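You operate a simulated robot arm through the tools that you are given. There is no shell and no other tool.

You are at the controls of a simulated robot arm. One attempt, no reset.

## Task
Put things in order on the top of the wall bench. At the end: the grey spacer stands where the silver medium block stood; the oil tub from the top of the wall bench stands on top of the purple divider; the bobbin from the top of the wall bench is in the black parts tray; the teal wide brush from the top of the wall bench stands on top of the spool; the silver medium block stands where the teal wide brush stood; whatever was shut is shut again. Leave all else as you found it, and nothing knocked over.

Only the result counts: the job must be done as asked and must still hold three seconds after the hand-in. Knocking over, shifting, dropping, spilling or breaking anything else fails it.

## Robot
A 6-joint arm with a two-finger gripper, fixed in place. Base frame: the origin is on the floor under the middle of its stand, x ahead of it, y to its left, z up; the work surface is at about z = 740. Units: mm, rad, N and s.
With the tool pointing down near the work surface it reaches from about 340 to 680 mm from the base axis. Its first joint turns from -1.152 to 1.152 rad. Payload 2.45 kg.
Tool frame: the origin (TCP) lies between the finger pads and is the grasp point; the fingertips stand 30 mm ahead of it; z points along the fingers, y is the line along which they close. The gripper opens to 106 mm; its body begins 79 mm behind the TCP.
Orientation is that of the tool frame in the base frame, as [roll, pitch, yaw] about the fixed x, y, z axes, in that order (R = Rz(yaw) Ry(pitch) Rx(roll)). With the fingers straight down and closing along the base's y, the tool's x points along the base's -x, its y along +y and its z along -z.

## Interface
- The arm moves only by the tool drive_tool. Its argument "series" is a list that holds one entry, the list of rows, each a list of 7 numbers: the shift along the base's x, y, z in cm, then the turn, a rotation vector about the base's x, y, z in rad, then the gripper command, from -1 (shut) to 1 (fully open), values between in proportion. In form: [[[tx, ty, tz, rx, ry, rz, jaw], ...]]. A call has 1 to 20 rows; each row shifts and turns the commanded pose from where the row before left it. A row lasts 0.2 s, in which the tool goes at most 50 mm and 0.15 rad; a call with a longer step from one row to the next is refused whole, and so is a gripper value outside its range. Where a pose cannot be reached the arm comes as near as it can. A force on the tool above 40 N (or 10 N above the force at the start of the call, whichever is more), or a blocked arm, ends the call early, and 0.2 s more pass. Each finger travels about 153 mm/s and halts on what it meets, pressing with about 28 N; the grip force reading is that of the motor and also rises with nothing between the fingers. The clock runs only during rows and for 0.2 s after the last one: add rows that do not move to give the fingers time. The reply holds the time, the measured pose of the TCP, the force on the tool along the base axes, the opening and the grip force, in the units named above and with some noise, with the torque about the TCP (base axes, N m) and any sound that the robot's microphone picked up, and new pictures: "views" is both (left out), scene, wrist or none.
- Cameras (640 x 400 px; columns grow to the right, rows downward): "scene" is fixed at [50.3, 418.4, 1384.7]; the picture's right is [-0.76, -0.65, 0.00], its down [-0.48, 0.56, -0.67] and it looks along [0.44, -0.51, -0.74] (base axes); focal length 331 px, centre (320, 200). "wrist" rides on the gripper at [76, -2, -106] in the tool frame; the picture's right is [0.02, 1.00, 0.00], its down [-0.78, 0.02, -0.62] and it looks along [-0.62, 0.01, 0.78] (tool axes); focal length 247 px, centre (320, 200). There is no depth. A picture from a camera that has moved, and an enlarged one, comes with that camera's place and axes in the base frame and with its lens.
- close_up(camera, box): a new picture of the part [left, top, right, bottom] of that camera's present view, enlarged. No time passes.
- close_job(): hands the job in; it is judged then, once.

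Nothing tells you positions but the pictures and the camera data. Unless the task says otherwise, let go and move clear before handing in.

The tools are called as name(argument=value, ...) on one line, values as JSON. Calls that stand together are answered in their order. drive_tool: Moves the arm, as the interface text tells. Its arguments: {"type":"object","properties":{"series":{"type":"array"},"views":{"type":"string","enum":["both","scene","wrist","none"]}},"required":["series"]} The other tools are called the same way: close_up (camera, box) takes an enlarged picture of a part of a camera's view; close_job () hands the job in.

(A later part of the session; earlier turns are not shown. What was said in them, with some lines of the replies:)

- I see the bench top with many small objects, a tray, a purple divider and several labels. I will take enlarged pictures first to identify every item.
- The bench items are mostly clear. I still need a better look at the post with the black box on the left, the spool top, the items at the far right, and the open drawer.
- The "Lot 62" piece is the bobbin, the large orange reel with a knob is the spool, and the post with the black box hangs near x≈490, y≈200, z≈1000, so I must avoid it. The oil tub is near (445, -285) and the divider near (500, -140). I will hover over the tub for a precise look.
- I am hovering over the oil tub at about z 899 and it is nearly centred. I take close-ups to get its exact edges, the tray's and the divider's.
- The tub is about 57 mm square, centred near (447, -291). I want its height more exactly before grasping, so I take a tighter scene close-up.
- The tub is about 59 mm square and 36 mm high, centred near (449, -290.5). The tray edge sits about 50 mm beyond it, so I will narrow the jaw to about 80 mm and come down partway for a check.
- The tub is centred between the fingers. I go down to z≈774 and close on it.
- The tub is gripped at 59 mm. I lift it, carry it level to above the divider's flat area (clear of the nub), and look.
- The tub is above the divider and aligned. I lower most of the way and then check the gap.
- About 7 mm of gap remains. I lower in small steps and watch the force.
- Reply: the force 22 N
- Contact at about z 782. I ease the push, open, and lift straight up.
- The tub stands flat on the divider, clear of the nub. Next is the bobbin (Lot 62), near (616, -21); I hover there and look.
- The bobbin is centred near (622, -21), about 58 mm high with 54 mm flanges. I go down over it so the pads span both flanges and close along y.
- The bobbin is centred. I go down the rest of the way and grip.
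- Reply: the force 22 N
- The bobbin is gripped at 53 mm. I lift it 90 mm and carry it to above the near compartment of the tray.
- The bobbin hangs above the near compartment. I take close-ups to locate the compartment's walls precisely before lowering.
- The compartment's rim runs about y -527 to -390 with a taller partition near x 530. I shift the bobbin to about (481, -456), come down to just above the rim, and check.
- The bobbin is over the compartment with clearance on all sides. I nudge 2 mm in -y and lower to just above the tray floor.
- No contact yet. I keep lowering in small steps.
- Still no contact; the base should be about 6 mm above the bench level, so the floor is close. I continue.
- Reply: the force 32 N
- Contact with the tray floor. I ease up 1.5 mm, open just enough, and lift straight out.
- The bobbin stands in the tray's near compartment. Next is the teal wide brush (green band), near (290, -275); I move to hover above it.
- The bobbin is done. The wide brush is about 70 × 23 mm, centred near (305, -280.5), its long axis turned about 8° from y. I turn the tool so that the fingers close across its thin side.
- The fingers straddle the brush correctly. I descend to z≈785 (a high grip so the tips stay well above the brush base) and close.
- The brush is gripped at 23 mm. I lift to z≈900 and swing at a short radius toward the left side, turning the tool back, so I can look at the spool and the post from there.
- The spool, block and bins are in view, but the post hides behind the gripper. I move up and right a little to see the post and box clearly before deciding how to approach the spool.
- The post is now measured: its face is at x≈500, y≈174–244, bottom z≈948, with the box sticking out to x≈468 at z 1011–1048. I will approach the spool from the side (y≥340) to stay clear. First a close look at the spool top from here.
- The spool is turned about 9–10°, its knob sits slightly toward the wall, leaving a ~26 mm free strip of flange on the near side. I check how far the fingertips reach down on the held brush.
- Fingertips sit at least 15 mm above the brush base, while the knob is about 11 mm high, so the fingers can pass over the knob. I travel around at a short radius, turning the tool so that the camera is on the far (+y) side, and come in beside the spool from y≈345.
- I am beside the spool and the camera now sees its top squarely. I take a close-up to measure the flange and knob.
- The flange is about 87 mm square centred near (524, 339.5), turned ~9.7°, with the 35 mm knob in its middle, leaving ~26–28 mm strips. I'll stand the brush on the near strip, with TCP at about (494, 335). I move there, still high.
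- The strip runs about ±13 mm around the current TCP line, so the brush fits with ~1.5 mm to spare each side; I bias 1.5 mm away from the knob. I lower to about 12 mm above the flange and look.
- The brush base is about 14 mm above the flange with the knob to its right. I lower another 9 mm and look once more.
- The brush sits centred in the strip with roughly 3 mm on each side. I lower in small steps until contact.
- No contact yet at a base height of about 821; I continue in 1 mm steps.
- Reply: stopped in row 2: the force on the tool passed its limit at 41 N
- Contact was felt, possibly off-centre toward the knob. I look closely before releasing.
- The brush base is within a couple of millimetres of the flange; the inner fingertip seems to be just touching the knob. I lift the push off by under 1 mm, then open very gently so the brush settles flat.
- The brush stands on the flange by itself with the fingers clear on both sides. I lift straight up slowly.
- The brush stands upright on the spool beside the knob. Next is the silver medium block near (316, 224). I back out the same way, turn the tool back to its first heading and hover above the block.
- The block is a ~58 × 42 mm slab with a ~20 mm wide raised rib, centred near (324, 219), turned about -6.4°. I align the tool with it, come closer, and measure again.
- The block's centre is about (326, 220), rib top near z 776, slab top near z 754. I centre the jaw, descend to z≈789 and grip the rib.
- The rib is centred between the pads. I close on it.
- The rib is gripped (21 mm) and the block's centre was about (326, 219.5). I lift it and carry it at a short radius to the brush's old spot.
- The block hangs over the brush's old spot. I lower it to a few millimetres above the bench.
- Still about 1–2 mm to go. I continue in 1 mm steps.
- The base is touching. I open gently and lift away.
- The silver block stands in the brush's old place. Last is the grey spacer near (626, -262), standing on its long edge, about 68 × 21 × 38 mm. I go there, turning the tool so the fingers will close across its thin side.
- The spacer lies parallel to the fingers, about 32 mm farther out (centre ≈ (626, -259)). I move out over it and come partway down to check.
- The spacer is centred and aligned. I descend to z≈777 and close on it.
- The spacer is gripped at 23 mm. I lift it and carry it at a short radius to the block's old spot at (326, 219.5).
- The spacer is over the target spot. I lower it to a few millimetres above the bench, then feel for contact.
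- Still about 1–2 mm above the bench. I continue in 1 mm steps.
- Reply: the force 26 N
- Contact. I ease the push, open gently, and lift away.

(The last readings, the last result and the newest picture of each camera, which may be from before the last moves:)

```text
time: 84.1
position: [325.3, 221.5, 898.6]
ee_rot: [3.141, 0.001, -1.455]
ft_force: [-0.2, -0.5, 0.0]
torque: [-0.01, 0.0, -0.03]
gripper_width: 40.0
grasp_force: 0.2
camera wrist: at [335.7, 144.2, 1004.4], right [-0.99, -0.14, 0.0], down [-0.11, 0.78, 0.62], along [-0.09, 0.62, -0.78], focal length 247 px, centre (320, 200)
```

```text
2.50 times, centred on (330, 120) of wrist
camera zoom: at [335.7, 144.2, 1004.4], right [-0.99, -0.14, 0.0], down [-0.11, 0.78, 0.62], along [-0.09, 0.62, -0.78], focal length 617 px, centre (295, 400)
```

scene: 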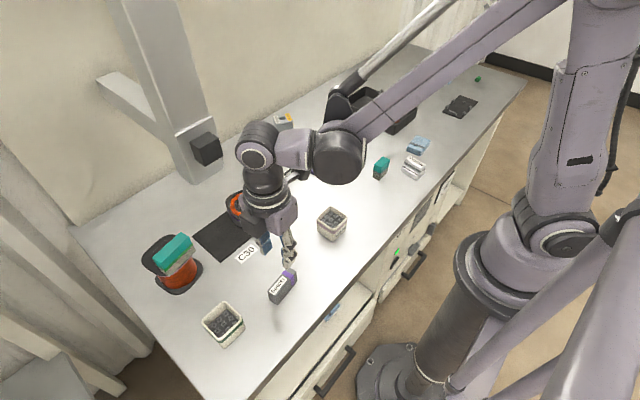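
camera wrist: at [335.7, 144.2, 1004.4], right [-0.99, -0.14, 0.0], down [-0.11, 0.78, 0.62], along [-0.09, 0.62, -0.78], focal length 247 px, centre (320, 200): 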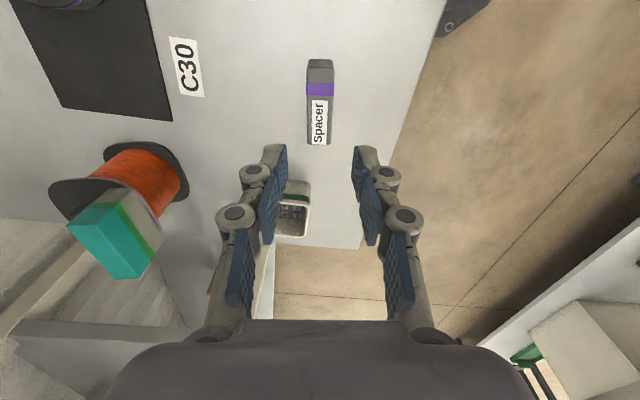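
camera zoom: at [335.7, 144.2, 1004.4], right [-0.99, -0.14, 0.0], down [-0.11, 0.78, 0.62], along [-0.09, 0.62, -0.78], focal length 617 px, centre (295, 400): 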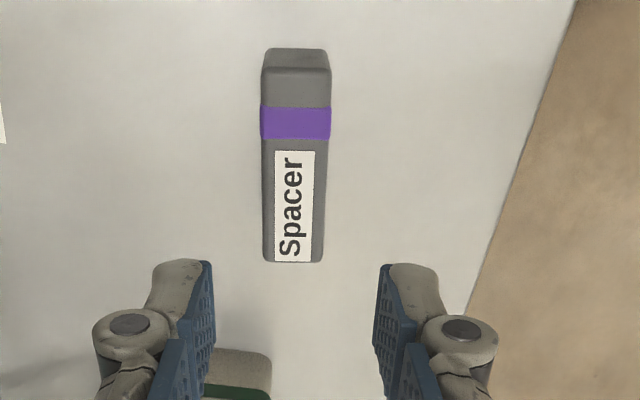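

The spacer stands upright in the block's old place. I retreat to the start pose and inspect everything.

drive_tool(series=[[[0, 0, 2, 0, 0, 0, -0.25], [-0.2, -2.2, 1, 0, 0, -0.14, 0.5], [-0.2, -2.2, 1, 0, 0, -0.14, 1], [-0.2, -2.2, 1, 0, 0, -0.14, 1], [-0.2, -2.2, 1, 0, 0, -0.14, 1], [-0.2, -2.2, 1, 0, 0, -0.14, 1], [-0.2, -2.2, 1, 0, 0, -0.14, 1], [-0.2, -2.2, 1, 0, 0, -0.14, 1], [-0.2, -2.2, 1, 0, 0, -0.14, 1], [-0.2, -2.2, 1, 0, 0, -0.14, 1], [-0.2, -2.2, 1, 0, 0, -0.14, 1], [-0.1, -2.2, 0, 0, 0, -0.14, 1], [-0.1, -2.0, 0, 0, 0, -0.147, 1], [0, 0, 0, 0, 0, 0, 1]]], views="both")

close_up(camera="scene", box=[130, 200, 350, 350])

close_up(camera="scene", box=[270, 60, 490, 210])

close_up(camera="wrist", box=[0, 30, 320, 260])

close_up(camera="wrist", box=[320, 30, 640, 260])

```text
time: 87.1
position: [303.9, -41.7, 1017.4]
ee_rot: [3.141, 0.0, 3.139]
ft_force: [-0.2, -0.6, 0.4]
torque: [0.01, 0.04, -0.03]
gripper_width: 106.0
grasp_force: 0.0
camera wrist: at [227.5, -43.2, 1123.6], right [-0.02, 1.0, 0.0], down [0.78, 0.02, 0.62], along [0.62, 0.01, -0.78], focal length 247 px, centre (320, 200)
```

scene: 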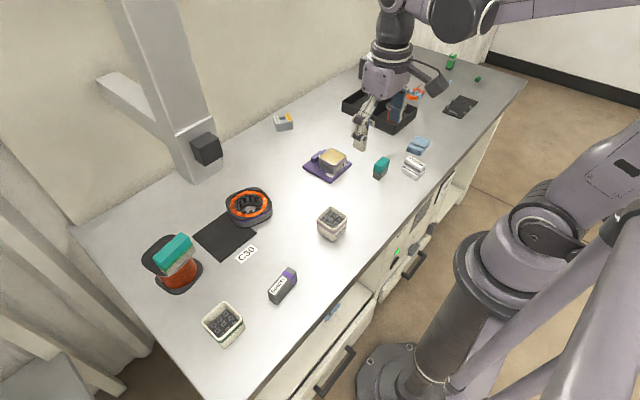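
wrist: 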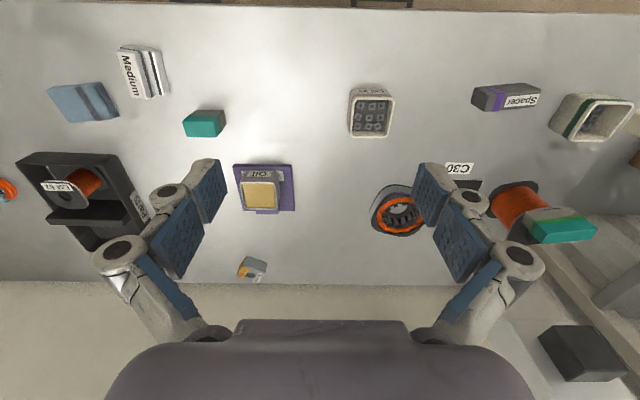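

```text
2.67 times, centred on (240, 275) of scene
camera zoom: at [50.3, 418.4, 1384.7], right [-0.76, -0.65, 0.0], down [-0.48, 0.56, -0.67], along [0.44, -0.51, -0.74], focal length 883 px, centre (533, 0)
```

zoom: 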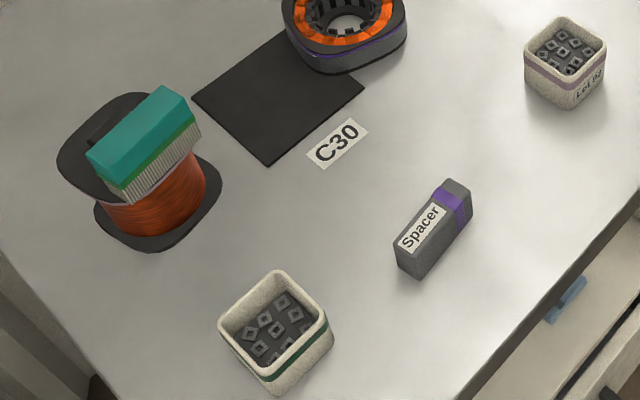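

```text
2.67 times, centred on (380, 135) of scene
camera zoom: at [50.3, 418.4, 1384.7], right [-0.76, -0.65, 0.0], down [-0.48, 0.56, -0.67], along [0.44, -0.51, -0.74], focal length 883 px, centre (160, 373)
```

zoom: 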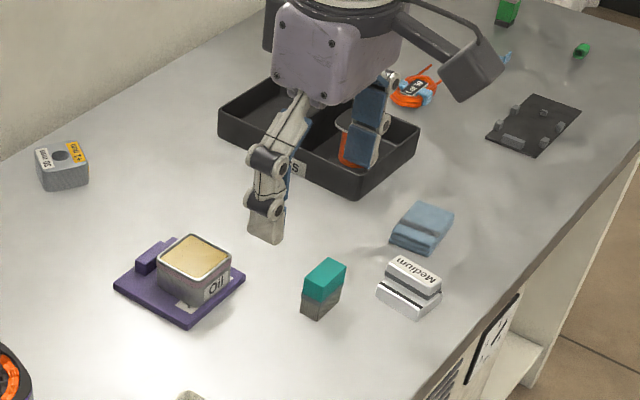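

```text
1.74 times, centred on (160, 145) of wrist
camera zoom: at [227.5, -43.2, 1123.6], right [-0.02, 1.0, 0.0], down [0.78, 0.02, 0.62], along [0.62, 0.01, -0.78], focal length 430 px, centre (598, 296)
```

zoom: 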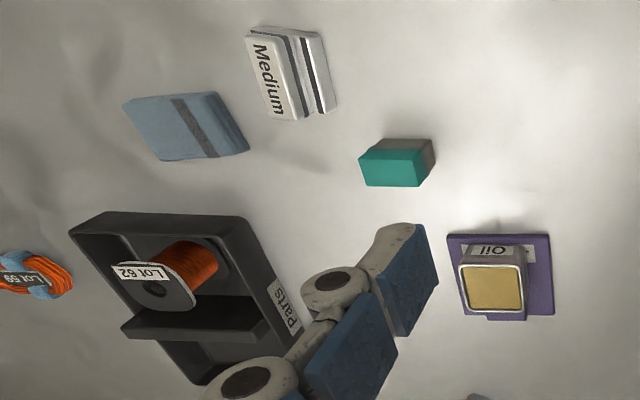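

```text
1.74 times, centred on (480, 145) of wrist
camera zoom: at [227.5, -43.2, 1123.6], right [-0.02, 1.0, 0.0], down [0.78, 0.02, 0.62], along [0.62, 0.01, -0.78], focal length 430 px, centre (42, 296)
```

zoom: 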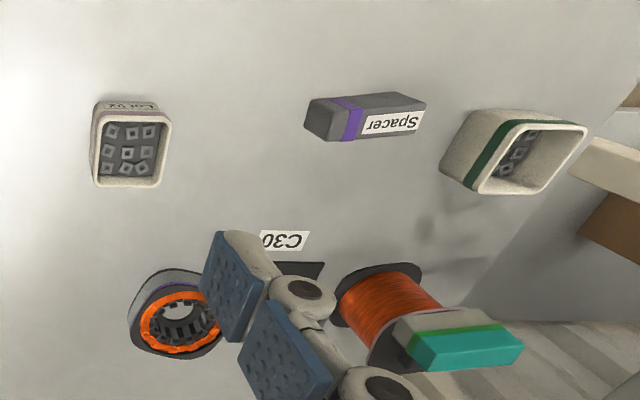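

All five items are in place. The tub is on the divider, the bobbin is in the tray, the brush stands on the spool, the silver block is at the brush's old spot, and the spacer is at the block's old spot. Nothing else has moved, no drawer was touched, and the arm is clear, so I hand the job in.

close_job()

```text
The job is handed in.
```

All five items are where you asked, and the job is handed in. I haven't received a verdict on it.

- **Oil tub:** it stands flat on the purple divider, beside the raised nub.
- **Bobbin (Lot 62):** it stands upright in the near compartment of the black parts tray.
- **Teal wide brush:** it stands on the spool's top flange, on the strip beside the knob. The strip is only slightly wider than the brush, so its outer edge overhangs the flange by about 2 mm, a little more at the rounded corners. It stayed upright for over half a minute before hand-in.
- **Silver medium block:** it stands where the brush was, within a few millimetres by my measurements.
- **Grey spacer:** it stands upright where the silver block was, also within a few millimetres. Its long side runs along y, while the block's ran along x.

I did not open or close anything: the open drawer is as I found it, and everything that was shut stayed shut. In the last pictures nothing is knocked over, nothing else looks moved, and the arm is back near its start pose with the gripper open.
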